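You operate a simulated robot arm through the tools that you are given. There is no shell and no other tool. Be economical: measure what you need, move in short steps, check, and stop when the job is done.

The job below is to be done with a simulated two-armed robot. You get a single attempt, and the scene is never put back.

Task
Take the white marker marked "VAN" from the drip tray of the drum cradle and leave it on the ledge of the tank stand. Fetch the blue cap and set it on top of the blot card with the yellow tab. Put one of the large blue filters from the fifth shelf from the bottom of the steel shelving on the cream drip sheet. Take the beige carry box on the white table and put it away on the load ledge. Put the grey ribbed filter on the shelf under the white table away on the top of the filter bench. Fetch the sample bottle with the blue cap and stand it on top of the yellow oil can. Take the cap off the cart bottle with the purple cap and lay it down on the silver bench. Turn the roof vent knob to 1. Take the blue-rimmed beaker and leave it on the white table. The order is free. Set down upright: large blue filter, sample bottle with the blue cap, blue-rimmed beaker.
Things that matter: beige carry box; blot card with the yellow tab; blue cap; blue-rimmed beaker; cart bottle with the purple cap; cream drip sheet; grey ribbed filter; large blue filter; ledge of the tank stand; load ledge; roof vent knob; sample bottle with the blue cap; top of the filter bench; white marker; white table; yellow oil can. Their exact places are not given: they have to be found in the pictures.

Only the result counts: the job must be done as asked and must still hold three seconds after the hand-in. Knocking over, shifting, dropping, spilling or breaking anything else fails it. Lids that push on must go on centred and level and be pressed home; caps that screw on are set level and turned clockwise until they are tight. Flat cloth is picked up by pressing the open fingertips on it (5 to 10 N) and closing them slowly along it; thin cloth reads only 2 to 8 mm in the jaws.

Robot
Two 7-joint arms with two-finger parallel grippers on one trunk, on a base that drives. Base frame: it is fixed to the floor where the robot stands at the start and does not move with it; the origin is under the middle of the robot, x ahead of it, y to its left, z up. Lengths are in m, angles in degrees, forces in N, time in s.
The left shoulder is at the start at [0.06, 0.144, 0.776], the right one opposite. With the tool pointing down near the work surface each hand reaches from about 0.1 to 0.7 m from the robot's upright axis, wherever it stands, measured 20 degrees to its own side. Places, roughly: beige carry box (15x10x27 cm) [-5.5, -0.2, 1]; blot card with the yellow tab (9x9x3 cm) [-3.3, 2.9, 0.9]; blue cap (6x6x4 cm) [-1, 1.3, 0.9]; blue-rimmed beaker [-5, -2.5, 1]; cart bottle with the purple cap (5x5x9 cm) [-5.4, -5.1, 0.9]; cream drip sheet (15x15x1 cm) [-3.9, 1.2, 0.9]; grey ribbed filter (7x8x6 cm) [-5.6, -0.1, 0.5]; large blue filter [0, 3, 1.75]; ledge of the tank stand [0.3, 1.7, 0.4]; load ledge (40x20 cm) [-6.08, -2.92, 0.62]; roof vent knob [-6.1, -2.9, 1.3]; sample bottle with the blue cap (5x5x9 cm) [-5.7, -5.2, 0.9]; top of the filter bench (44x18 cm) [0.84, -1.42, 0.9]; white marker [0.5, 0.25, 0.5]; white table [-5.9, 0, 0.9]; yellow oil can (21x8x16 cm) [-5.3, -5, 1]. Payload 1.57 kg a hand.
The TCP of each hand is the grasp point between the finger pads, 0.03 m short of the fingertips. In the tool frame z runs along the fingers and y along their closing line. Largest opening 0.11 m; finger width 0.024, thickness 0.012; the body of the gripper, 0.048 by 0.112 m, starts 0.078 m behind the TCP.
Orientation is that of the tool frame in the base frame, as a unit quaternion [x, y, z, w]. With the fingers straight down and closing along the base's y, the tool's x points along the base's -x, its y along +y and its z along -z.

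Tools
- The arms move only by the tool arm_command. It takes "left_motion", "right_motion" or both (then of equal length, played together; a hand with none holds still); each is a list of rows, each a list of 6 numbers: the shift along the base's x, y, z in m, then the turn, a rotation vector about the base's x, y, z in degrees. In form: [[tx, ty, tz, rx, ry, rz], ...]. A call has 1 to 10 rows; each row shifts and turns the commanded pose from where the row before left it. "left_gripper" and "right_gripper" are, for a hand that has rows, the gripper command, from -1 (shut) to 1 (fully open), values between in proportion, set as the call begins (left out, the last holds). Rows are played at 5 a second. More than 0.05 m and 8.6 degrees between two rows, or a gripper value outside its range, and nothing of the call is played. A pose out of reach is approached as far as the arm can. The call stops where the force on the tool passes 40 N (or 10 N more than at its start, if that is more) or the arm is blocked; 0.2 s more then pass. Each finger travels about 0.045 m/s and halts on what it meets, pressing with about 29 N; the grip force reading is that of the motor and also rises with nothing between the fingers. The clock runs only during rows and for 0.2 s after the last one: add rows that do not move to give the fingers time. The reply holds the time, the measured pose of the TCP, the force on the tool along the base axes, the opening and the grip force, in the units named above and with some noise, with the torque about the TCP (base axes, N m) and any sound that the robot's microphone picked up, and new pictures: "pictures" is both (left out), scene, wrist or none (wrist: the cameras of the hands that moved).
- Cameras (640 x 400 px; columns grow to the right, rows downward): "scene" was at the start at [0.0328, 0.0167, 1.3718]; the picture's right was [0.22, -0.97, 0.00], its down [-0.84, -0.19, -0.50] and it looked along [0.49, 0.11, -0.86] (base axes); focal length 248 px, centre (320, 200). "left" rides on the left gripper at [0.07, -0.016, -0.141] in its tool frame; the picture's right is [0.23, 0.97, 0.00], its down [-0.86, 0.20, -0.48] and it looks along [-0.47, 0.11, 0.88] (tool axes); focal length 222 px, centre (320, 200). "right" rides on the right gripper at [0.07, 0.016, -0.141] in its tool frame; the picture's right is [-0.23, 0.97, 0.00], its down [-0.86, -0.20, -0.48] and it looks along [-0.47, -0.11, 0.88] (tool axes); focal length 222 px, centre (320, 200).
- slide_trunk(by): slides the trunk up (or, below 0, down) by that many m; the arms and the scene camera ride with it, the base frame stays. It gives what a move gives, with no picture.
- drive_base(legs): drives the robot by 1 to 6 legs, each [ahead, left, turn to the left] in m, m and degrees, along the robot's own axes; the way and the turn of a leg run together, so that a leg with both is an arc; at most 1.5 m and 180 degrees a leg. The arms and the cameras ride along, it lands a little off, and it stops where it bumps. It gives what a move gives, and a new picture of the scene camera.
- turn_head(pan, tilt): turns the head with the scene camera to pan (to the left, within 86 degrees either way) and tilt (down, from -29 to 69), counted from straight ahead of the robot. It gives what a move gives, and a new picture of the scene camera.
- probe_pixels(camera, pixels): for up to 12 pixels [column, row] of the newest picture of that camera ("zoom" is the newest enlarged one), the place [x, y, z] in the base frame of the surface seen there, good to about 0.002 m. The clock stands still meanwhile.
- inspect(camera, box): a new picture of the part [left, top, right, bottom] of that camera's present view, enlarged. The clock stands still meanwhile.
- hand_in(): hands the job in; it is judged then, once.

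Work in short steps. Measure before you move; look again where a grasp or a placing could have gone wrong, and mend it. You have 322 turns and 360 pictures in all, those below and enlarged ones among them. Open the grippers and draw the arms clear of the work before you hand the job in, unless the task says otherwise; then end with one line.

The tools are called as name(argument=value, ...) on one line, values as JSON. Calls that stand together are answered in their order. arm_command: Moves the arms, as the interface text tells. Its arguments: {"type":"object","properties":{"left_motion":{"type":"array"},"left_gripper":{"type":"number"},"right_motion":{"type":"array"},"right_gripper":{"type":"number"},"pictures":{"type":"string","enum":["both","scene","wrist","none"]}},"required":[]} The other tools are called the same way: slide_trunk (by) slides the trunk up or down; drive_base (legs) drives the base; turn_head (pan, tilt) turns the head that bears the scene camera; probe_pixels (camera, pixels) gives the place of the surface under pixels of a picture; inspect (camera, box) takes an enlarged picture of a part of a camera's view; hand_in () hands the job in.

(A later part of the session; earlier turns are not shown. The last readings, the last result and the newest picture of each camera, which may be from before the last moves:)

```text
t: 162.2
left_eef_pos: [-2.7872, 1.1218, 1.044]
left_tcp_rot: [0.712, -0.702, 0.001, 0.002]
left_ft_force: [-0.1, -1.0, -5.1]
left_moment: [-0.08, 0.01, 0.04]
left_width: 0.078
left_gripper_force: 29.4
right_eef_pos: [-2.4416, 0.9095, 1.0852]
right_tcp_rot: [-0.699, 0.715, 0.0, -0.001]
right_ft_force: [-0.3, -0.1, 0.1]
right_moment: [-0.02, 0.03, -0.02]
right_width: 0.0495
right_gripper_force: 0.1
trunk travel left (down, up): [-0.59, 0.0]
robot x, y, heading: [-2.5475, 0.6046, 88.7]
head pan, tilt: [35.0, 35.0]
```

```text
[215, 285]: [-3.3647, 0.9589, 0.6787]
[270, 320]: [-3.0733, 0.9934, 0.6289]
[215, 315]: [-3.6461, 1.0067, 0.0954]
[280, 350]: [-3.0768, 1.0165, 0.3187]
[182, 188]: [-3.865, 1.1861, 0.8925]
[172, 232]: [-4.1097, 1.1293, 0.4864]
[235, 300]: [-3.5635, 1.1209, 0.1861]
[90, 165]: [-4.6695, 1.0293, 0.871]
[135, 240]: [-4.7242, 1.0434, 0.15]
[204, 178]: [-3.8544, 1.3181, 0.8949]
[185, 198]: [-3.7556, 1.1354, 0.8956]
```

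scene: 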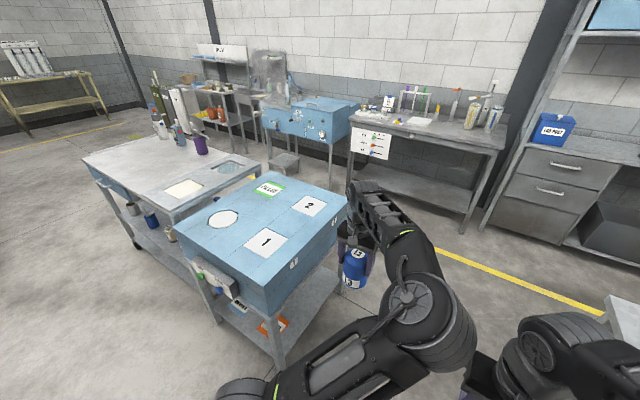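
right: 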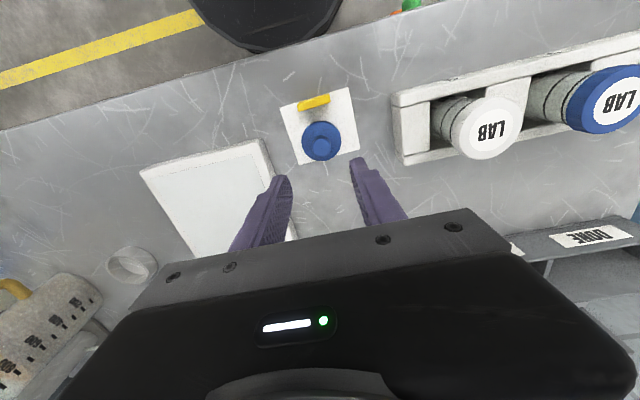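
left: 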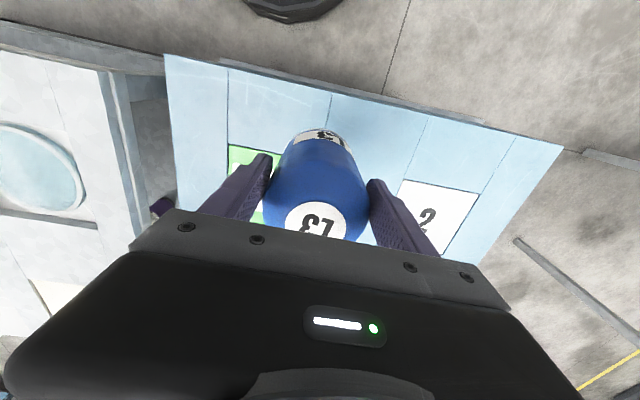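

South face at y≈0.96–1.0. I back 4 cm while strafing 1.08 m west.

drive_base(legs=[[-0.05, 0, 1.3], [0, 1.06, 0]])

turn_head(pan=15, tilt=45)

```text
t: 168.2
left_eef_pos: [-3.8543, 1.0698, 1.043]
left_tcp_rot: [0.719, -0.695, 0.002, 0.001]
left_ft_force: [0.3, -0.1, -4.1]
left_moment: [-0.09, -0.01, 0.02]
left_width: 0.0782
left_gripper_force: 29.1
right_eef_pos: [-3.5059, 0.8614, 1.0846]
right_tcp_rot: [-0.706, 0.708, 0.0, 0.0]
right_ft_force: [0.3, -0.3, -0.3]
right_moment: [0.0, -0.03, -0.01]
right_width: 0.0494
right_gripper_force: 0.0
trunk travel left (down, up): [-0.59, 0.0]
robot x, y, heading: [-3.6043, 0.5554, 89.8]
head pan, tilt: [35.0, 35.0]
```

scene: 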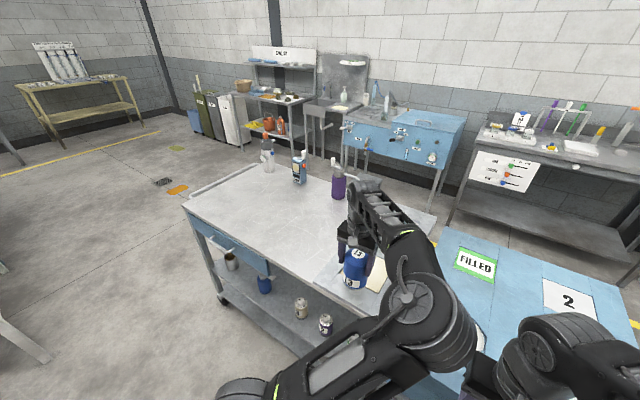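

```text
t: 169.0
left_eef_pos: [-3.8555, 1.0687, 1.0429]
left_tcp_rot: [0.72, -0.694, 0.0, 0.002]
left_ft_force: [-0.7, -0.4, -4.2]
left_moment: [-0.06, -0.03, 0.0]
left_width: 0.0779
left_gripper_force: 29.6
right_eef_pos: [-3.5055, 0.8616, 1.0853]
right_tcp_rot: [-0.706, 0.708, -0.001, -0.001]
right_ft_force: [-0.1, 0.5, 0.0]
right_moment: [0.0, 0.0, -0.03]
right_width: 0.0495
right_gripper_force: 0.1
trunk travel left (down, up): [-0.59, 0.0]
robot x, y, heading: [-3.6049, 0.5551, 89.6]
head pan, tilt: [15.0, 45.0]
```

scene: 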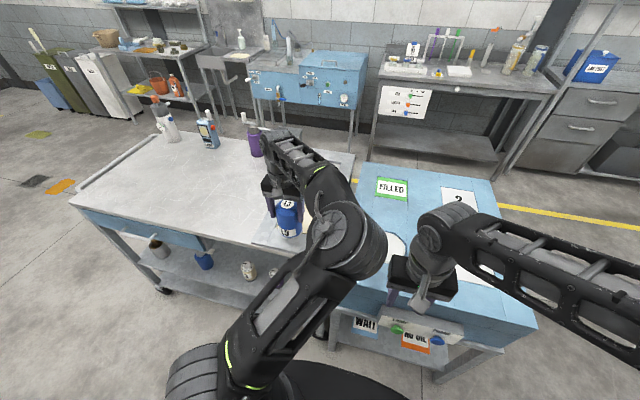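

Filter is about 0.106 m short of the sheet centre; I drive ahead 0.1 m and check the wrist view.

drive_base(legs=[[0.1, 0, 0]])

arm_command(left_motion=[[0, 0, 0, 0, 0, 0]], pictures="wrist")

```text
t: 170.1
left_eef_pos: [-3.8546, 1.1664, 1.0437]
left_tcp_rot: [0.72, -0.694, 0.002, 0.002]
left_ft_force: [-1.0, 0.3, -4.9]
left_moment: [-0.12, -0.01, -0.01]
left_width: 0.078
left_gripper_force: 28.8
right_eef_pos: [-3.5055, 0.9596, 1.0848]
right_tcp_rot: [-0.707, 0.708, -0.002, -0.001]
right_ft_force: [0.4, -0.1, -0.6]
right_moment: [-0.04, 0.0, -0.02]
right_width: 0.0495
right_gripper_force: 0.0
trunk travel left (down, up): [-0.59, 0.0]
robot x, y, heading: [-3.6043, 0.6471, 89.9]
head pan, tilt: [15.0, 45.0]
```

scene: 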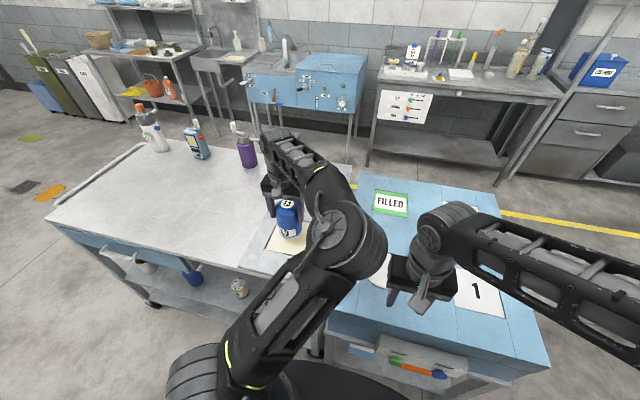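

```text
t: 170.5
left_eef_pos: [-3.8557, 1.1647, 1.043]
left_tcp_rot: [0.72, -0.694, 0.002, 0.002]
left_ft_force: [-0.3, -0.2, -5.0]
left_moment: [-0.08, -0.03, 0.03]
left_width: 0.0784
left_gripper_force: 28.9
right_eef_pos: [-3.5068, 0.9574, 1.0844]
right_tcp_rot: [-0.707, 0.708, -0.001, -0.001]
right_ft_force: [-0.6, 0.2, -0.5]
right_moment: [-0.03, -0.04, 0.0]
right_width: 0.0494
right_gripper_force: 0.0
trunk travel left (down, up): [-0.59, 0.0]
robot x, y, heading: [-3.6068, 0.6497, 89.9]
head pan, tilt: [15.0, 45.0]
```

left: 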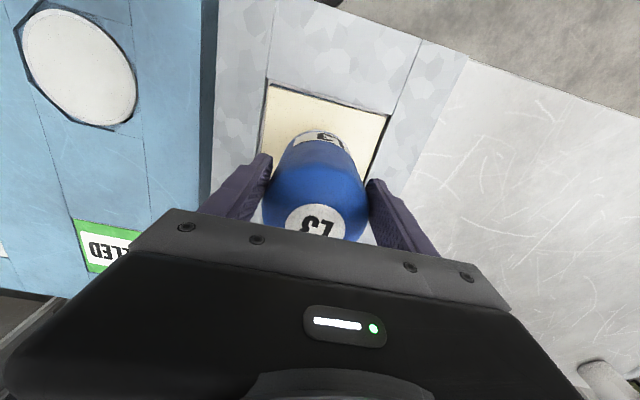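

Over the sheet. I shift slightly (−6 mm x, +8 mm y) and lower to ~6 mm above.

arm_command(left_motion=[[-0.006, 0.008, 0, 0, 0, 0], [0, 0, -0.02, 0, 0, 0], [0, 0, -0.02, 0, 0, 0], [0, 0, -0.004, 0, 0, 0], [0, 0, 0, 0, 0, 0]], pictures="wrist")

```text
t: 171.7
left_eef_pos: [-3.8621, 1.1721, 0.9979]
left_tcp_rot: [0.72, -0.694, 0.001, 0.001]
left_ft_force: [0.7, -0.6, -4.5]
left_moment: [-0.08, 0.0, 0.02]
left_width: 0.0781
left_gripper_force: 28.9
right_eef_pos: [-3.5068, 0.9569, 1.0847]
right_tcp_rot: [-0.706, 0.708, 0.0, 0.0]
right_ft_force: [-0.2, 0.1, -0.1]
right_moment: [-0.01, 0.01, 0.02]
right_width: 0.0496
right_gripper_force: 0.1
trunk travel left (down, up): [-0.59, 0.0]
robot x, y, heading: [-3.6104, 0.6462, 89.8]
head pan, tilt: [15.0, 45.0]
```

left: 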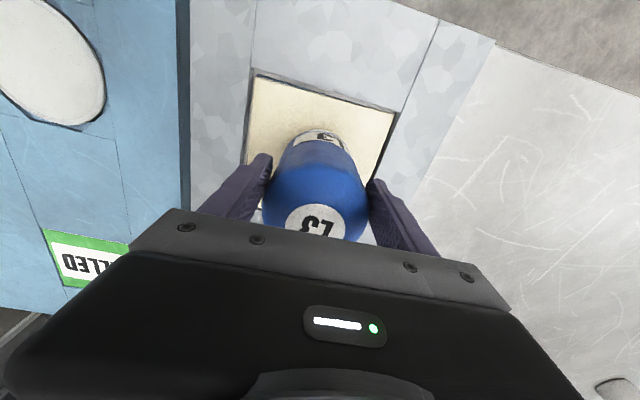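

arm_command(left_motion=[[0, 0, -0.0015, 0, 0, 0], [0, 0, -0.0015, 0, 0, 0], [0, 0, -0.0015, 0, 0, 0], [0, 0, 0, 0, 0, 0]], pictures="none")

```text
t: 172.7
left_eef_pos: [-3.8613, 1.1724, 0.9943]
left_tcp_rot: [0.719, -0.695, 0.001, 0.001]
left_ft_force: [-1.3, 0.5, 1.5]
left_moment: [0.32, -0.01, 0.04]
left_width: 0.0783
left_gripper_force: 29.1
right_eef_pos: [-3.5062, 0.9573, 1.0846]
right_tcp_rot: [-0.706, 0.708, -0.001, 0.0]
right_ft_force: [-0.7, 0.0, -0.3]
right_moment: [-0.02, 0.02, 0.02]
right_width: 0.0494
right_gripper_force: 0.1
trunk travel left (down, up): [-0.59, 0.0]
robot x, y, heading: [-3.6068, 0.6488, 90.2]
head pan, tilt: [15.0, 45.0]
```

Touchdown. I open and lift straight up.

arm_command(left_motion=[[0, 0, 0, 0, 0, 0], [0, 0, 0, 0, 0, 0], [0, 0, 0, 0, 0, 0], [0, 0, 0.02, 0, 0, 0], [0, 0, 0.04, 0, 0, 0], [0, 0, 0.04, 0, 0, 0], [0, 0, 0.02, 0, 0, 0], [0, 0, 0, 0, 0, 0]], left_gripper=1)

```text
t: 174.5
left_eef_pos: [-3.8616, 1.1724, 1.1177]
left_tcp_rot: [0.72, -0.694, 0.001, 0.001]
left_ft_force: [-0.4, 0.1, 0.0]
left_moment: [0.02, -0.01, 0.0]
left_width: 0.1101
left_gripper_force: 0.1
right_eef_pos: [-3.5059, 0.9576, 1.0852]
right_tcp_rot: [-0.706, 0.708, 0.0, 0.0]
right_ft_force: [-0.5, 0.0, 0.2]
right_moment: [-0.01, 0.03, 0.0]
right_width: 0.0497
right_gripper_force: 0.1
trunk travel left (down, up): [-0.59, 0.0]
robot x, y, heading: [-3.6038, 0.648, 89.8]
head pan, tilt: [15.0, 45.0]
```

scene: 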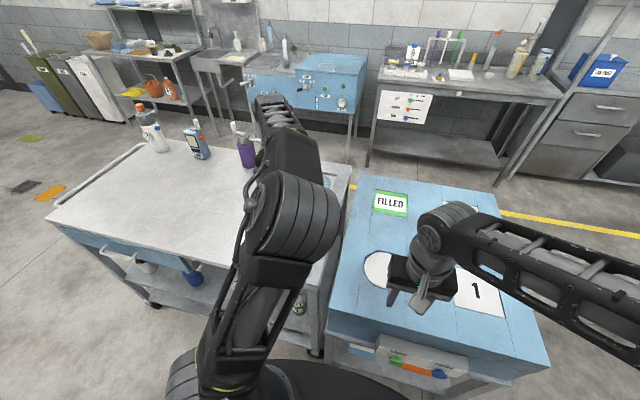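
left: 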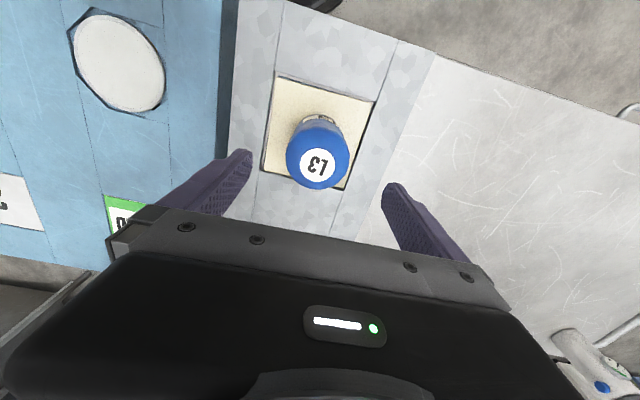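

L3 stands on the cream sheet. I back away, draw in the left hand and turn west toward the white table.

drive_base(legs=[[-0.12, 0, 0]])

arm_command(left_motion=[[0.01, -0.04, 0, 0, 0, 0], [0.01, -0.04, 0, 0, 0, 0], [0.02, -0.04, 0, 0, 0, 0], [0.01, -0.04, 0, 0, 0, 0]], pictures="none")

drive_base(legs=[[0, 0, 90]])

turn_head(pan=10, tilt=25)

```text
t: 175.8
left_eef_pos: [-3.865, 1.0529, 1.1186]
left_tcp_rot: [0.721, -0.693, 0.001, 0.0]
left_ft_force: [0.4, 0.3, 0.4]
left_moment: [0.05, -0.05, 0.03]
left_width: 0.1101
left_gripper_force: 0.2
right_eef_pos: [-3.5083, 0.8394, 1.0868]
right_tcp_rot: [0.708, -0.706, -0.001, 0.0]
right_ft_force: [0.4, 0.1, 1.0]
right_moment: [0.06, 0.0, -0.02]
right_width: 0.0493
right_gripper_force: 0.0
trunk travel left (down, up): [-0.59, 0.0]
robot x, y, heading: [-3.602, 0.5324, 90.0]
head pan, tilt: [15.0, 45.0]
```

scene: 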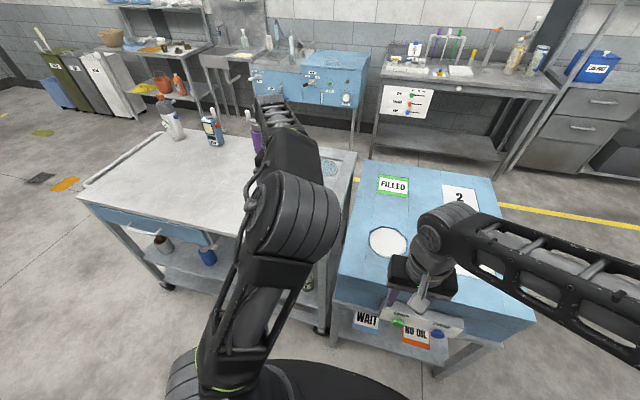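

```text
t: 176.8
left_eef_pos: [-3.8127, 0.8903, 1.1195]
left_tcp_rot: [0.722, -0.692, 0.001, 0.001]
left_ft_force: [-1.1, -0.4, -0.2]
left_moment: [0.01, -0.04, -0.03]
left_width: 0.1099
left_gripper_force: 0.1
right_eef_pos: [-3.5084, 0.8388, 1.0856]
right_tcp_rot: [0.708, -0.706, 0.0, 0.001]
right_ft_force: [0.8, -0.2, -0.1]
right_moment: [0.0, 0.02, -0.01]
right_width: 0.0494
right_gripper_force: 0.0
trunk travel left (down, up): [-0.59, 0.0]
robot x, y, heading: [-3.6096, 0.5299, 90.6]
head pan, tilt: [15.0, 45.0]
```

```text
t: 181.1
left_eef_pos: [-3.9543, 0.307, 1.1173]
left_tcp_rot: [0.999, 0.045, 0.002, 0.0]
left_ft_force: [-0.7, -0.2, 1.0]
left_moment: [0.0, 0.02, 0.0]
left_width: 0.1099
left_gripper_force: 0.0
right_eef_pos: [-3.9175, 0.6143, 1.0852]
right_tcp_rot: [1.0, 0.027, 0.001, -0.001]
right_ft_force: [0.9, -0.9, -0.5]
right_moment: [0.0, -0.04, 0.02]
right_width: 0.0496
right_gripper_force: 0.0
trunk travel left (down, up): [-0.59, 0.0]
robot x, y, heading: [-3.6073, 0.5306, -176.9]
head pan, tilt: [15.0, 45.0]
```

scene: 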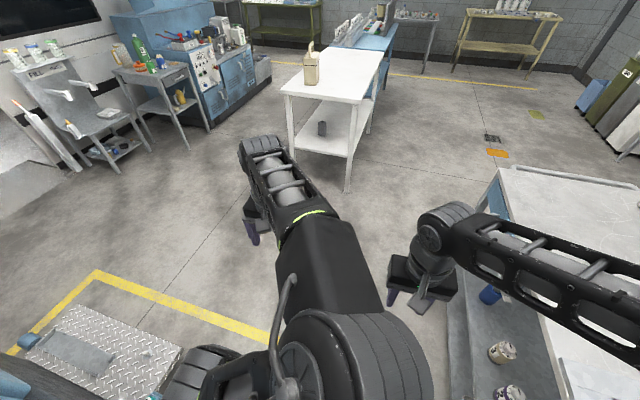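

```text
t: 181.9
left_eef_pos: [-3.9549, 0.3064, 1.1194]
left_tcp_rot: [0.999, 0.045, 0.001, 0.0]
left_ft_force: [0.4, 0.2, 0.2]
left_moment: [0.01, -0.02, -0.05]
left_width: 0.1101
left_gripper_force: 0.1
right_eef_pos: [-3.9176, 0.6146, 1.0855]
right_tcp_rot: [1.0, 0.026, 0.001, 0.0]
right_ft_force: [-0.5, -0.2, -0.5]
right_moment: [0.0, 0.02, -0.03]
right_width: 0.0496
right_gripper_force: 0.0
trunk travel left (down, up): [-0.59, 0.0]
robot x, y, heading: [-3.6045, 0.5311, -177.2]
head pan, tilt: [10.0, 25.0]
```

scene: 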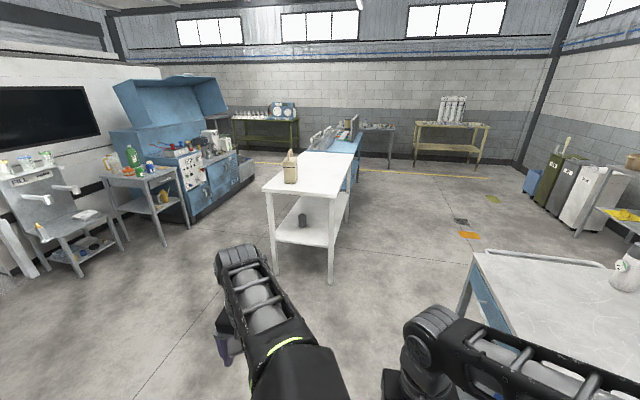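

White table ahead: box at (290,172), ribbed filter on the shelf at (303,221). I probe.

probe_pixels(camera="scene", pixels=[[290, 172], [290, 182], [284, 172], [297, 172], [290, 155], [303, 221], [303, 227], [264, 190], [330, 193], [350, 153], [300, 240], [275, 285]])

inspect(camera="scene", box=[250, 135, 370, 290])

```text
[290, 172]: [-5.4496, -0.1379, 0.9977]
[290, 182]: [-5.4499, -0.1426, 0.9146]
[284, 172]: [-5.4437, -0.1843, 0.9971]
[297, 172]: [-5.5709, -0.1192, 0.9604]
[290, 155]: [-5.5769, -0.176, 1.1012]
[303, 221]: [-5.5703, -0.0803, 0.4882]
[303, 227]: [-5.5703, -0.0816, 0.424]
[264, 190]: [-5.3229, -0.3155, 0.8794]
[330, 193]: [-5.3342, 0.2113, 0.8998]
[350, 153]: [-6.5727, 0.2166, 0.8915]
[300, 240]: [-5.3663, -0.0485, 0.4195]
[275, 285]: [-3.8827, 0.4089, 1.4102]
```

```text
2.58 times, centred on (310, 212) of scene
```

zoom: 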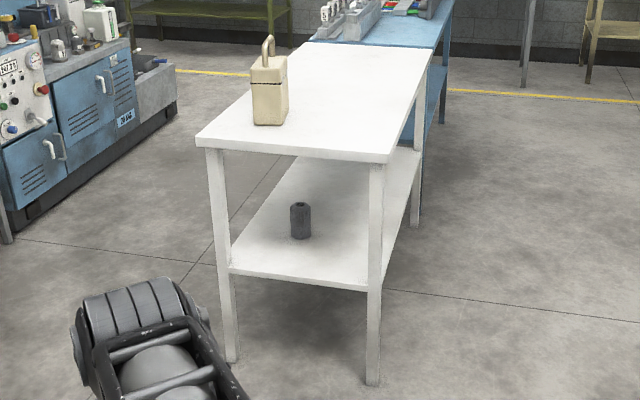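

I drive west 1.0 m, then strafe left to y≈−0.3, clear of the machine's plate.

drive_base(legs=[[1.0, 0, -2.8], [0, 0.8, 0], [0.1, 0, 0]])

turn_head(pan=-5, tilt=40)

```text
t: 191.8
left_eef_pos: [-5.0402, -0.525, 1.1175]
left_tcp_rot: [1.0, 0.027, 0.003, 0.0]
left_ft_force: [0.3, 0.0, 0.5]
left_moment: [0.01, -0.05, 0.03]
left_width: 0.11
left_gripper_force: 0.1
right_eef_pos: [-4.991, -0.2204, 1.0838]
right_tcp_rot: [1.0, 0.008, 0.001, 0.0]
right_ft_force: [0.4, 0.6, 0.8]
right_moment: [0.0, -0.01, -0.01]
right_width: 0.0493
right_gripper_force: 0.1
trunk travel left (down, up): [-0.59, 0.0]
robot x, y, heading: [-4.6797, -0.3161, -179.1]
head pan, tilt: [10.0, 25.0]
```

scene: 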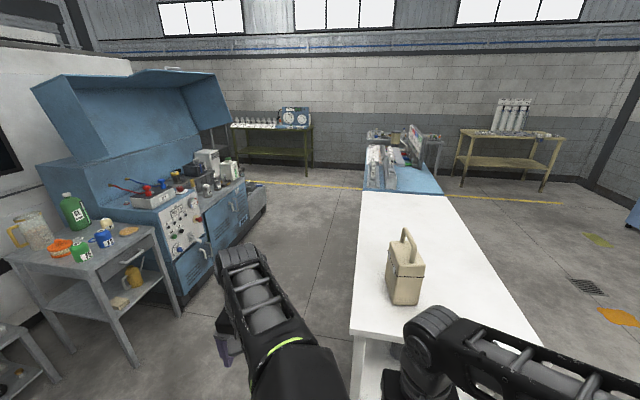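

```text
t: 192.5
left_eef_pos: [-5.0396, -0.525, 1.1188]
left_tcp_rot: [1.0, 0.028, 0.001, 0.001]
left_ft_force: [-0.5, 0.6, 0.5]
left_moment: [-0.03, 0.01, 0.02]
left_width: 0.11
left_gripper_force: 0.0
right_eef_pos: [-4.9909, -0.2198, 1.0855]
right_tcp_rot: [1.0, 0.008, 0.0, 0.001]
right_ft_force: [0.4, -0.6, -0.2]
right_moment: [-0.01, 0.01, -0.02]
right_width: 0.0498
right_gripper_force: 0.0
trunk travel left (down, up): [-0.59, 0.0]
robot x, y, heading: [-4.6795, -0.3136, -178.9]
head pan, tilt: [-5.0, 40.0]
```

scene: 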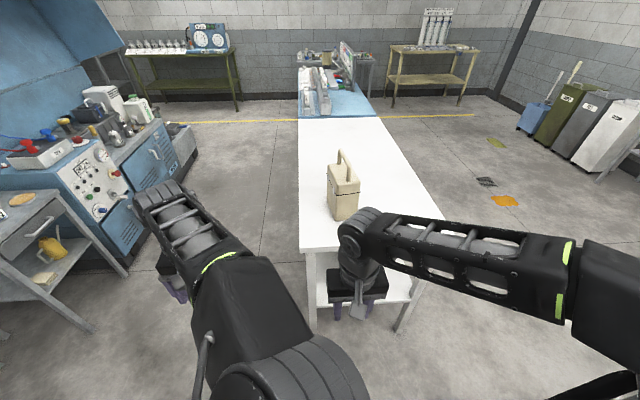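

I zoom and probe the box: handle bar and body.

inspect(camera="scene", box=[300, 130, 390, 240])

probe_pixels(camera="scene", pixels=[[340, 152], [338, 165], [347, 168], [335, 180], [358, 180], [341, 205], [330, 205], [356, 205], [330, 178], [345, 180], [341, 156], [347, 180]])

```text
3.64 times, centred on (345, 185) of scene
```

zoom: 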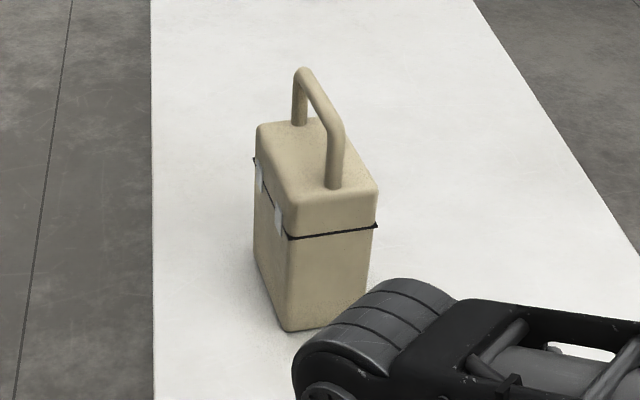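

```text
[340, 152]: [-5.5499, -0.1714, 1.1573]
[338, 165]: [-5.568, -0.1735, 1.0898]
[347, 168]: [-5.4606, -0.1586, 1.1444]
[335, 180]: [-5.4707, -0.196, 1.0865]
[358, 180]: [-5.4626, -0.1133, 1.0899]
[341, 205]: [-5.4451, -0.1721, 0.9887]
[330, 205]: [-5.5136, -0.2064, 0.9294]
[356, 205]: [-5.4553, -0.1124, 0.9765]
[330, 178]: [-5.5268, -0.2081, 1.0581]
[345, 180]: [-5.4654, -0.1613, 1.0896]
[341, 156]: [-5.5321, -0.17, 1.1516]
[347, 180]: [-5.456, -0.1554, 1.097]
```

Handle bar spans x −5.57..−5.46 at y≈−0.166, top z 1.16, yawed ~8°. I raise and yaw the right hand, then drive in 0.25 m.

arm_command(right_motion=[[0, 0.0, 0.035, 0, 0, 3.5], [0, 0.0, 0.035, 0, 0, 3.5], [0, 0, 0.035, 0, 0, 0], [0, 0, 0.02, 0, 0, 0], [0, 0, 0, 0, 0, 0]], right_gripper=0.3, pictures="none")

drive_base(legs=[[0.22, 0, 0]])

arm_command(right_motion=[[-0.02, 0.01, 0, 0, 0, 0], [-0.03, 0.01, 0, 0, 0, 0], [-0.03, 0.01, 0, 0, 0, 0], [0, 0, 0, 0, 0, 0]])

```text
t: 193.7
left_eef_pos: [-5.0395, -0.5259, 1.1177]
left_tcp_rot: [1.0, 0.027, 0.002, 0.0]
left_ft_force: [0.3, 0.3, 1.3]
left_moment: [-0.02, -0.01, -0.01]
left_width: 0.1098
left_gripper_force: 0.0
right_eef_pos: [-4.9905, -0.2223, 1.1737]
right_tcp_rot: [0.998, 0.069, 0.002, 0.0]
right_ft_force: [0.7, 0.2, -0.6]
right_moment: [0.0, 0.0, 0.04]
right_width: 0.0715
right_gripper_force: 0.0
right hand out of reach, approached as far as the arm can: row 3, 4
trunk travel left (down, up): [-0.59, 0.0]
robot x, y, heading: [-4.682, -0.3127, -178.8]
head pan, tilt: [-5.0, 40.0]
```

```text
t: 195.4
left_eef_pos: [-5.2617, -0.5317, 1.1171]
left_tcp_rot: [1.0, 0.03, 0.002, -0.001]
left_ft_force: [0.0, -0.5, 0.2]
left_moment: [-0.03, 0.02, 0.01]
left_width: 0.1098
left_gripper_force: 0.0
right_eef_pos: [-5.2153, -0.2264, 1.1731]
right_tcp_rot: [0.997, 0.071, 0.001, 0.0]
right_ft_force: [-1.0, 0.1, 0.9]
right_moment: [0.01, -0.04, -0.01]
right_width: 0.0714
right_gripper_force: 0.1
trunk travel left (down, up): [-0.59, 0.0]
robot x, y, heading: [-4.9035, -0.3208, -178.9]
head pan, tilt: [-5.0, 40.0]
```

scene: 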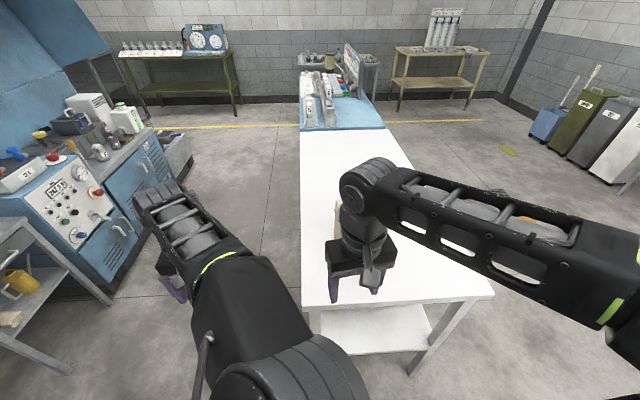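

```text
t: 196.4
left_eef_pos: [-5.2598, -0.5307, 1.1179]
left_tcp_rot: [1.0, 0.028, 0.001, 0.0]
left_ft_force: [-0.6, 0.0, -0.3]
left_moment: [0.02, 0.03, -0.01]
left_width: 0.11
left_gripper_force: 0.1
right_eef_pos: [-5.292, -0.198, 1.1736]
right_tcp_rot: [0.997, 0.071, -0.002, 0.001]
right_ft_force: [0.6, 0.1, -0.1]
right_moment: [0.03, 0.01, 0.01]
right_width: 0.0714
right_gripper_force: 0.0
trunk travel left (down, up): [-0.59, 0.0]
robot x, y, heading: [-4.9057, -0.3147, -178.9]
head pan, tilt: [-5.0, 40.0]
```

scene: 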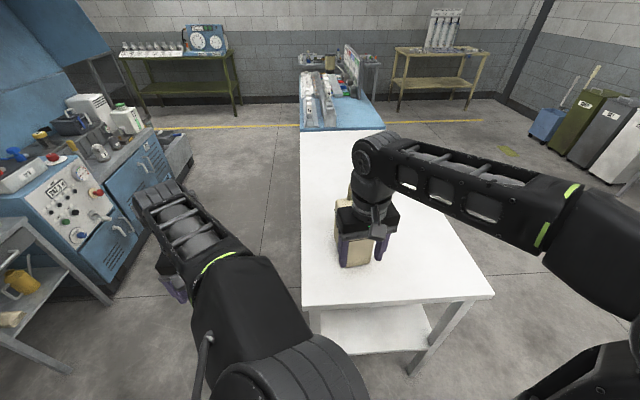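
right: 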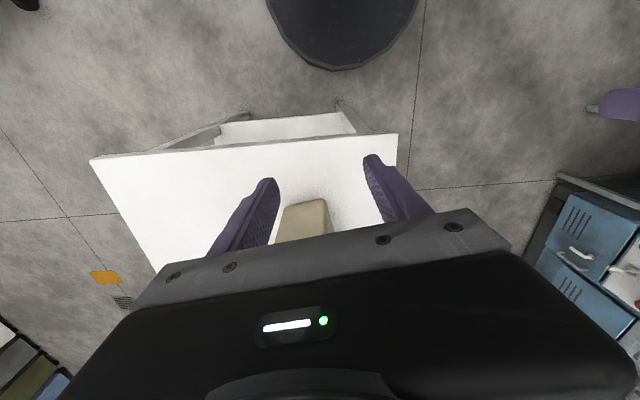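

The bar will pass between open fingers. I align to the bar's line and slide in along it at TCP z≈1.148.

arm_command(right_motion=[[-0.03, 0.016, -0.01, 0, 0, 0], [-0.03, 0.016, -0.01, 0, 0, 0], [-0.028, 0.014, -0.005, 0, 0, 0], [0, 0, 0, 0, 0, 0]])

```text
t: 197.4
left_eef_pos: [-5.2584, -0.5317, 1.1183]
left_tcp_rot: [1.0, 0.029, 0.002, 0.0]
left_ft_force: [0.6, -0.2, -0.6]
left_moment: [0.0, 0.02, -0.02]
left_width: 0.1102
left_gripper_force: 0.1
right_eef_pos: [-5.3816, -0.154, 1.1475]
right_tcp_rot: [0.997, 0.072, 0.0, 0.001]
right_ft_force: [-0.4, -0.7, -0.1]
right_moment: [0.02, 0.03, -0.02]
right_width: 0.0717
right_gripper_force: 0.0
trunk travel left (down, up): [-0.59, 0.0]
robot x, y, heading: [-4.9028, -0.3164, -179.1]
head pan, tilt: [-5.0, 40.0]
```

scene: 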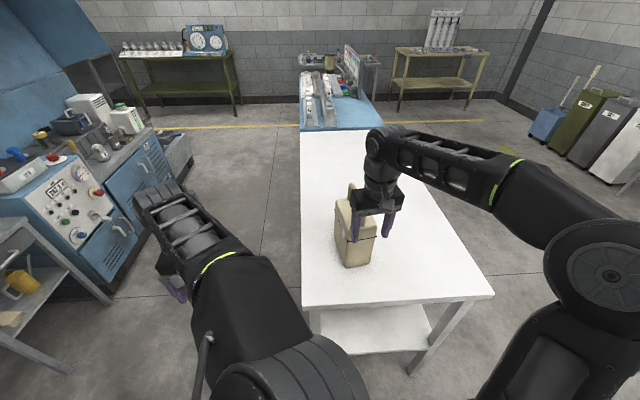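
right: 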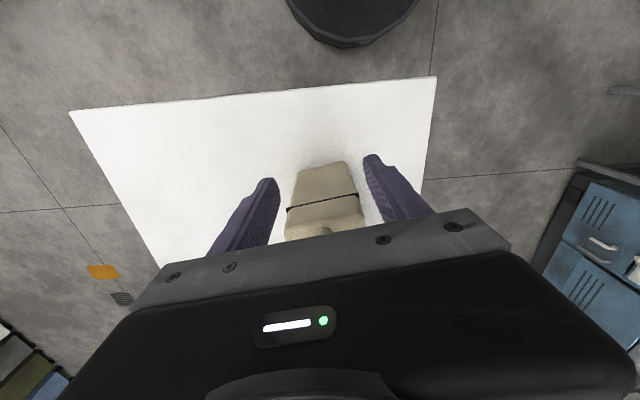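

The box is centred between the fingers. I slide in to x≈−5.51.

arm_command(right_motion=[[-0.043, -0.004, 0, 0, 0, 0], [-0.043, -0.005, 0, 0, 0, 0], [-0.042, -0.005, 0, 0, 0, 0], [0, 0, 0, 0, 0, 0]])

```text
t: 198.4
left_eef_pos: [-5.2598, -0.533, 1.118]
left_tcp_rot: [1.0, 0.029, 0.002, 0.0]
left_ft_force: [0.0, -0.6, 0.3]
left_moment: [0.02, -0.05, -0.01]
left_width: 0.1103
left_gripper_force: 0.0
right_eef_pos: [-5.4583, -0.1631, 1.1478]
right_tcp_rot: [0.997, 0.072, -0.001, 0.0]
right_ft_force: [0.6, -0.6, -0.3]
right_moment: [0.04, 0.0, -0.04]
right_width: 0.0718
right_gripper_force: 0.1
right hand out of reach, approached as far as the arm can: row 2, 3
trunk travel left (down, up): [-0.59, 0.0]
robot x, y, heading: [-4.9025, -0.3178, -179.1]
head pan, tilt: [-5.0, 40.0]
```

scene: 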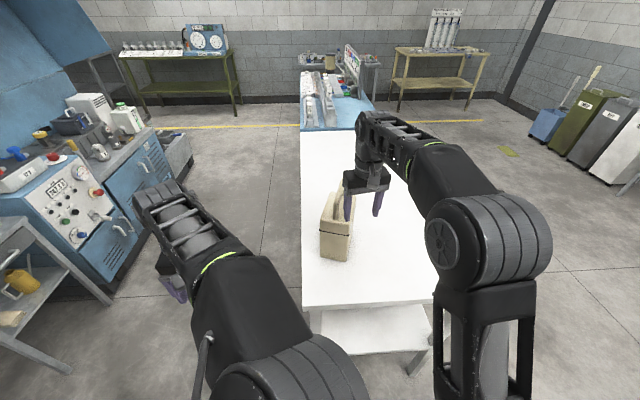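
right: 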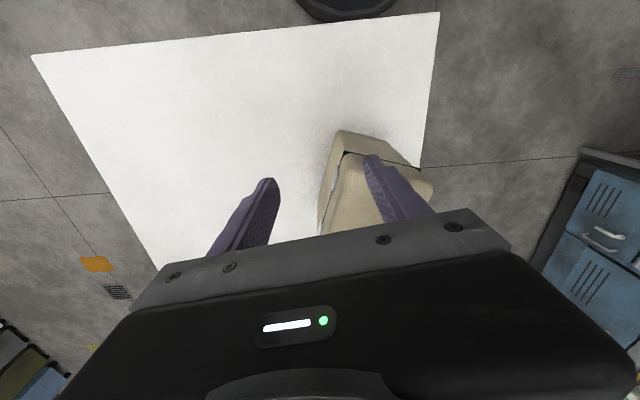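

The box was nudged and yawed (elbow swing), but is still upright. I re-measure the handle.

inspect(camera="scene", box=[290, 150, 410, 290])

inspect(camera="right", box=[220, 100, 460, 250])

probe_pixels(camera="scene", pixels=[[330, 195], [332, 205], [336, 215], [335, 222], [340, 200], [345, 222], [325, 225], [352, 222], [335, 250], [328, 210]])

```text
2.86 times, centred on (350, 220) of scene
```

zoom: 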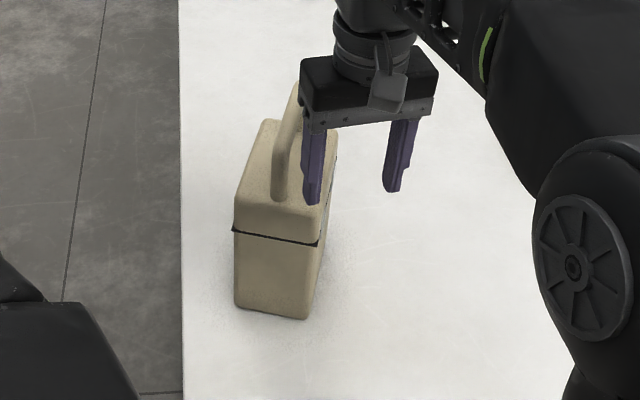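

```text
2.67 times, centred on (340, 175) of right
```

zoom: 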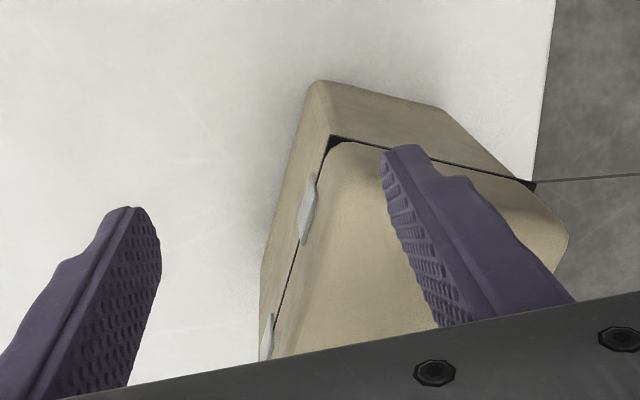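

```text
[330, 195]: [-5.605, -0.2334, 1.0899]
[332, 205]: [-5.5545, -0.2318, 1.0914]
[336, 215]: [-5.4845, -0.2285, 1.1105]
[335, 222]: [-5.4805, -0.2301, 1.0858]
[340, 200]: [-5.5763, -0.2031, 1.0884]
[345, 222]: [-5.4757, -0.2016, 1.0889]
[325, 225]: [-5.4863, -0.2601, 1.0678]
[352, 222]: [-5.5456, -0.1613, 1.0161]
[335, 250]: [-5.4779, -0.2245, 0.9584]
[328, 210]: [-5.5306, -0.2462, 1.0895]
```

The inner finger lies just beside the handle post. I back off with the base (arm posture unchanged) and re-measure.

drive_base(legs=[[-0.14, 0, 0]])

inspect(camera="scene", box=[290, 130, 400, 260])

```text
t: 199.7
left_eef_pos: [-5.1204, -0.5276, 1.1188]
left_tcp_rot: [1.0, 0.029, 0.001, 0.0]
left_ft_force: [0.4, -0.2, 0.5]
left_moment: [0.01, 0.03, 0.03]
left_width: 0.1098
left_gripper_force: 0.1
right_eef_pos: [-5.3166, -0.1574, 1.1498]
right_tcp_rot: [0.998, 0.07, -0.002, 0.001]
right_ft_force: [-0.3, 0.2, -0.5]
right_moment: [0.02, 0.06, -0.03]
right_width: 0.0715
right_gripper_force: 0.1
trunk travel left (down, up): [-0.59, 0.0]
robot x, y, heading: [-4.7649, -0.3147, -179.1]
head pan, tilt: [-5.0, 40.0]
```

scene: 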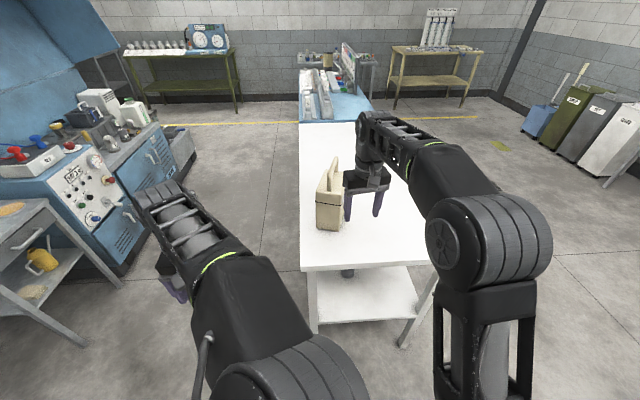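

```text
3.08 times, centred on (345, 195) of scene
```

zoom: 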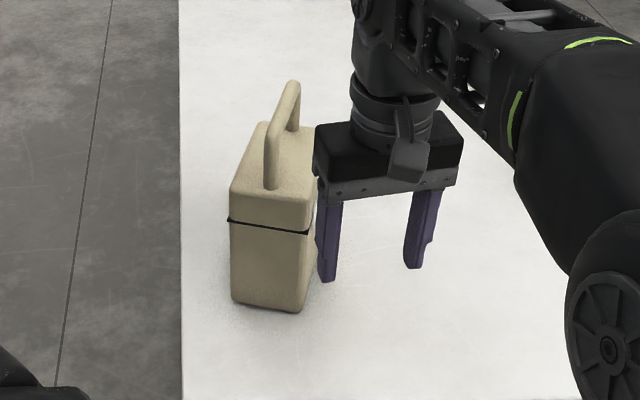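

I probe handle and body in the zoomed picture.

probe_pixels(camera="zoom", pixels=[[272, 180], [272, 150], [276, 120], [285, 95], [292, 85], [295, 120], [300, 195], [240, 190], [270, 280], [305, 280], [265, 125], [308, 130]])

```text
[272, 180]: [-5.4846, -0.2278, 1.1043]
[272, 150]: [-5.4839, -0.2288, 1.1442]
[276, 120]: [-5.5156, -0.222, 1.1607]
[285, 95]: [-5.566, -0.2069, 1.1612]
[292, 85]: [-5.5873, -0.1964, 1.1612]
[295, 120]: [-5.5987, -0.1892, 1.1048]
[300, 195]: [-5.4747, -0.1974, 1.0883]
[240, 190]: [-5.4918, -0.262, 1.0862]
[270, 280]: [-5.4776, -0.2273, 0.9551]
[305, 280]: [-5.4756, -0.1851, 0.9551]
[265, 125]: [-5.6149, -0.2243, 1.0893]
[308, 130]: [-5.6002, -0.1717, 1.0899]
```

Bar now runs from (−5.484, −0.229) to (−5.598, −0.190). I rotate the hand −27° in place, and check.

drive_base(legs=[[-0.04, 0.115, 0]])

arm_command(right_motion=[[0, 0, 0, 0, 0, -7], [0, 0, 0, 0, 0, -7], [0, 0, 0, 0, 0, -7], [0, 0, 0, 0, 0, -6], [0, 0, 0, 0, 0, 0]])

```text
t: 201.0
left_eef_pos: [-5.0774, -0.6432, 1.1166]
left_tcp_rot: [1.0, 0.028, 0.002, -0.001]
left_ft_force: [0.1, 0.0, -0.5]
left_moment: [0.04, -0.02, -0.01]
left_width: 0.1099
left_gripper_force: 0.1
right_eef_pos: [-5.2755, -0.2735, 1.1485]
right_tcp_rot: [0.998, 0.07, 0.0, 0.0]
right_ft_force: [-0.4, -1.3, -0.2]
right_moment: [0.05, 0.04, 0.0]
right_width: 0.0713
right_gripper_force: 0.1
trunk travel left (down, up): [-0.59, 0.0]
robot x, y, heading: [-4.7264, -0.4287, -178.9]
head pan, tilt: [-5.0, 40.0]
```

scene: 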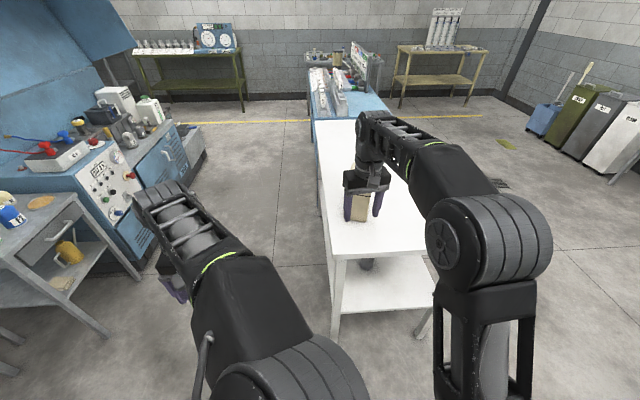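

```text
t: 202.2
left_eef_pos: [-5.0777, -0.6419, 1.117]
left_tcp_rot: [1.0, 0.028, 0.002, 0.0]
left_ft_force: [0.2, 0.5, -0.3]
left_moment: [0.01, 0.03, -0.04]
left_width: 0.1102
left_gripper_force: 0.0
right_eef_pos: [-5.2755, -0.271, 1.1491]
right_tcp_rot: [0.986, -0.166, 0.0, 0.001]
right_ft_force: [0.1, 0.0, 0.1]
right_moment: [0.02, 0.02, 0.01]
right_width: 0.0715
right_gripper_force: 0.1
trunk travel left (down, up): [-0.59, 0.0]
robot x, y, heading: [-4.7207, -0.4327, -179.2]
head pan, tilt: [-5.0, 40.0]
```

scene: 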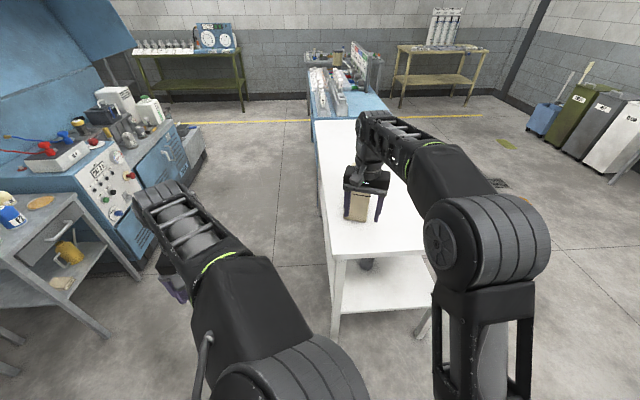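
right: 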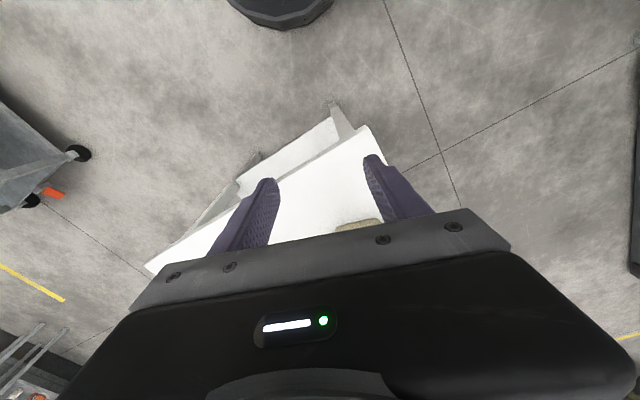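

Aligned with yaw 161°. I drive the base along the bar line in two parts.

drive_base(legs=[[0.13, -0.034, 0]])

arm_command(right_motion=[[0, 0, 0, 0, 0, 0]], pictures="wrist")

```text
t: 203.5
left_eef_pos: [-5.2114, -0.6096, 1.1184]
left_tcp_rot: [1.0, 0.028, 0.003, -0.001]
left_ft_force: [-1.1, 0.0, -0.2]
left_moment: [-0.01, 0.0, 0.0]
left_width: 0.1101
left_gripper_force: 0.0
right_eef_pos: [-5.4092, -0.2389, 1.1481]
right_tcp_rot: [0.986, -0.164, 0.001, 0.001]
right_ft_force: [-1.3, -0.1, 0.6]
right_moment: [-0.02, -0.06, -0.04]
right_width: 0.0718
right_gripper_force: 0.1
trunk travel left (down, up): [-0.59, 0.0]
robot x, y, heading: [-4.853, -0.3997, -178.9]
head pan, tilt: [-5.0, 40.0]
```

scene: 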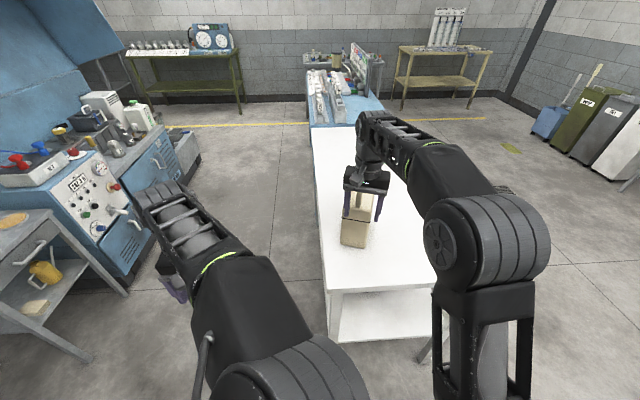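

```text
t: 203.9
left_eef_pos: [-5.2101, -0.6118, 1.1174]
left_tcp_rot: [1.0, 0.029, 0.002, 0.0]
left_ft_force: [0.4, 0.9, -0.2]
left_moment: [-0.01, 0.02, 0.02]
left_width: 0.1099
left_gripper_force: 0.1
right_eef_pos: [-5.4062, -0.2397, 1.1487]
right_tcp_rot: [0.987, -0.164, -0.001, 0.0]
right_ft_force: [-0.8, -0.2, 0.8]
right_moment: [-0.02, 0.01, 0.0]
right_width: 0.0713
right_gripper_force: 0.0
trunk travel left (down, up): [-0.59, 0.0]
robot x, y, heading: [-4.8507, -0.4005, -179.0]
head pan, tilt: [-5.0, 40.0]
```

right: 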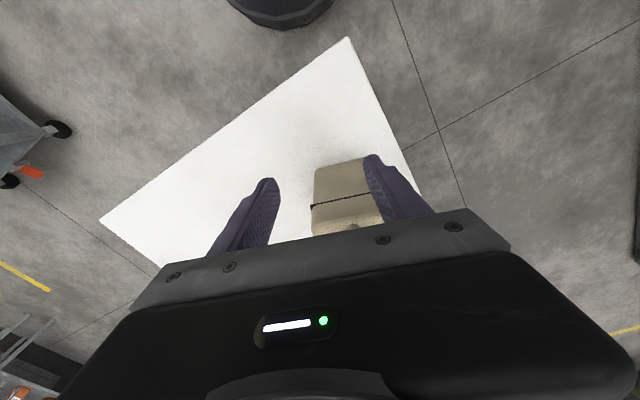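

The box is ~1.5 cm off-centre; I correct and continue in.

drive_base(legs=[[0.01, 0.014, 0], [0.122, -0.044, 0]])

arm_command(right_motion=[[0, 0, 0, 0, 0, 0]], pictures="wrist")

inspect(camera="scene", box=[300, 140, 400, 260])

```text
t: 205.6
left_eef_pos: [-5.3424, -0.5844, 1.1178]
left_tcp_rot: [0.999, 0.032, 0.002, 0.0]
left_ft_force: [0.0, 0.5, 0.5]
left_moment: [0.0, -0.08, -0.01]
left_width: 0.1101
left_gripper_force: 0.1
right_eef_pos: [-5.5431, -0.2161, 1.1472]
right_tcp_rot: [0.987, -0.161, 0.001, 0.0]
right_ft_force: [-0.3, 0.5, -0.6]
right_moment: [-0.01, -0.02, 0.0]
right_width: 0.0716
right_gripper_force: 0.0
trunk travel left (down, up): [-0.59, 0.0]
robot x, y, heading: [-4.9817, -0.368, -178.5]
head pan, tilt: [-5.0, 40.0]
```

scene: 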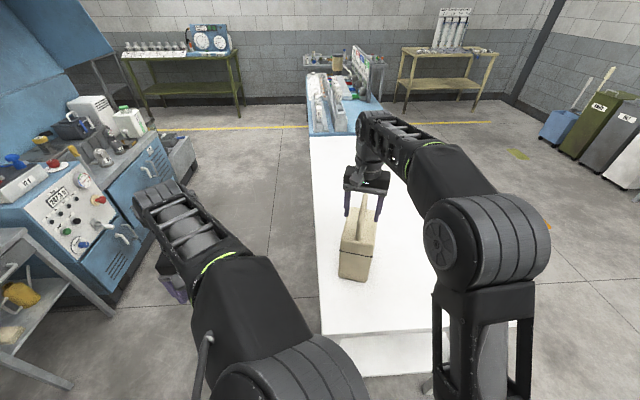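

```text
t: 206.0
left_eef_pos: [-5.3411, -0.5856, 1.1191]
left_tcp_rot: [0.999, 0.032, 0.002, 0.0]
left_ft_force: [1.0, -0.2, 0.7]
left_moment: [0.0, 0.01, 0.0]
left_width: 0.1102
left_gripper_force: 0.1
right_eef_pos: [-5.541, -0.2157, 1.1488]
right_tcp_rot: [0.987, -0.161, 0.0, 0.001]
right_ft_force: [0.4, -0.2, -1.1]
right_moment: [0.04, 0.02, -0.02]
right_width: 0.0713
right_gripper_force: 0.1
trunk travel left (down, up): [-0.59, 0.0]
robot x, y, heading: [-4.9868, -0.3715, -178.5]
head pan, tilt: [-5.0, 40.0]
```

right: 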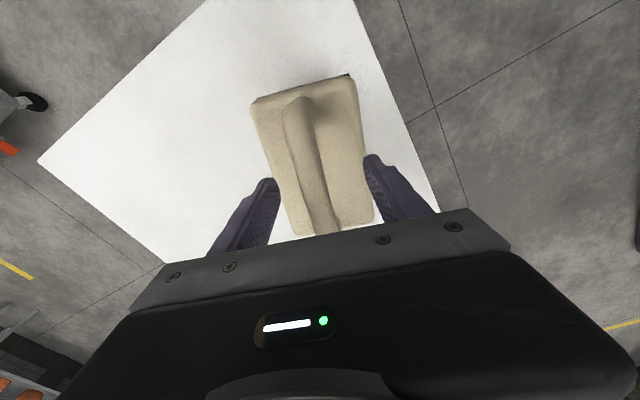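

```text
3.33 times, centred on (350, 200) of scene
```

zoom: 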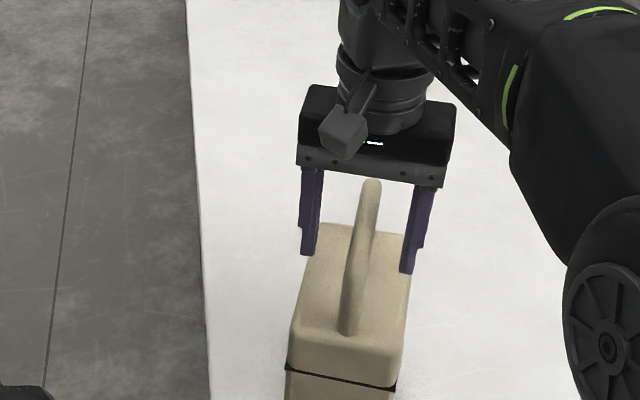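

The bar is between the fingers now. I probe the handle once more for centring.

probe_pixels(camera="right", pixels=[[298, 105], [302, 150], [312, 190], [325, 225]])

probe_pixels(camera="zoom", pixels=[[350, 320], [352, 270], [365, 210], [371, 185], [350, 300]])

```text
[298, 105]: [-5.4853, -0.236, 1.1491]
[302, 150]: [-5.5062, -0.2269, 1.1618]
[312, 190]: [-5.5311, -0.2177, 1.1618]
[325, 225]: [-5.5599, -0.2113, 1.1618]
```

```text
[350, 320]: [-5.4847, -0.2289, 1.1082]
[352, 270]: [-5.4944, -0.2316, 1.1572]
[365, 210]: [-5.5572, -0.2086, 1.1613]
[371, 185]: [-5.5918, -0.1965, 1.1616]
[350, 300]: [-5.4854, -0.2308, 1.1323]
```

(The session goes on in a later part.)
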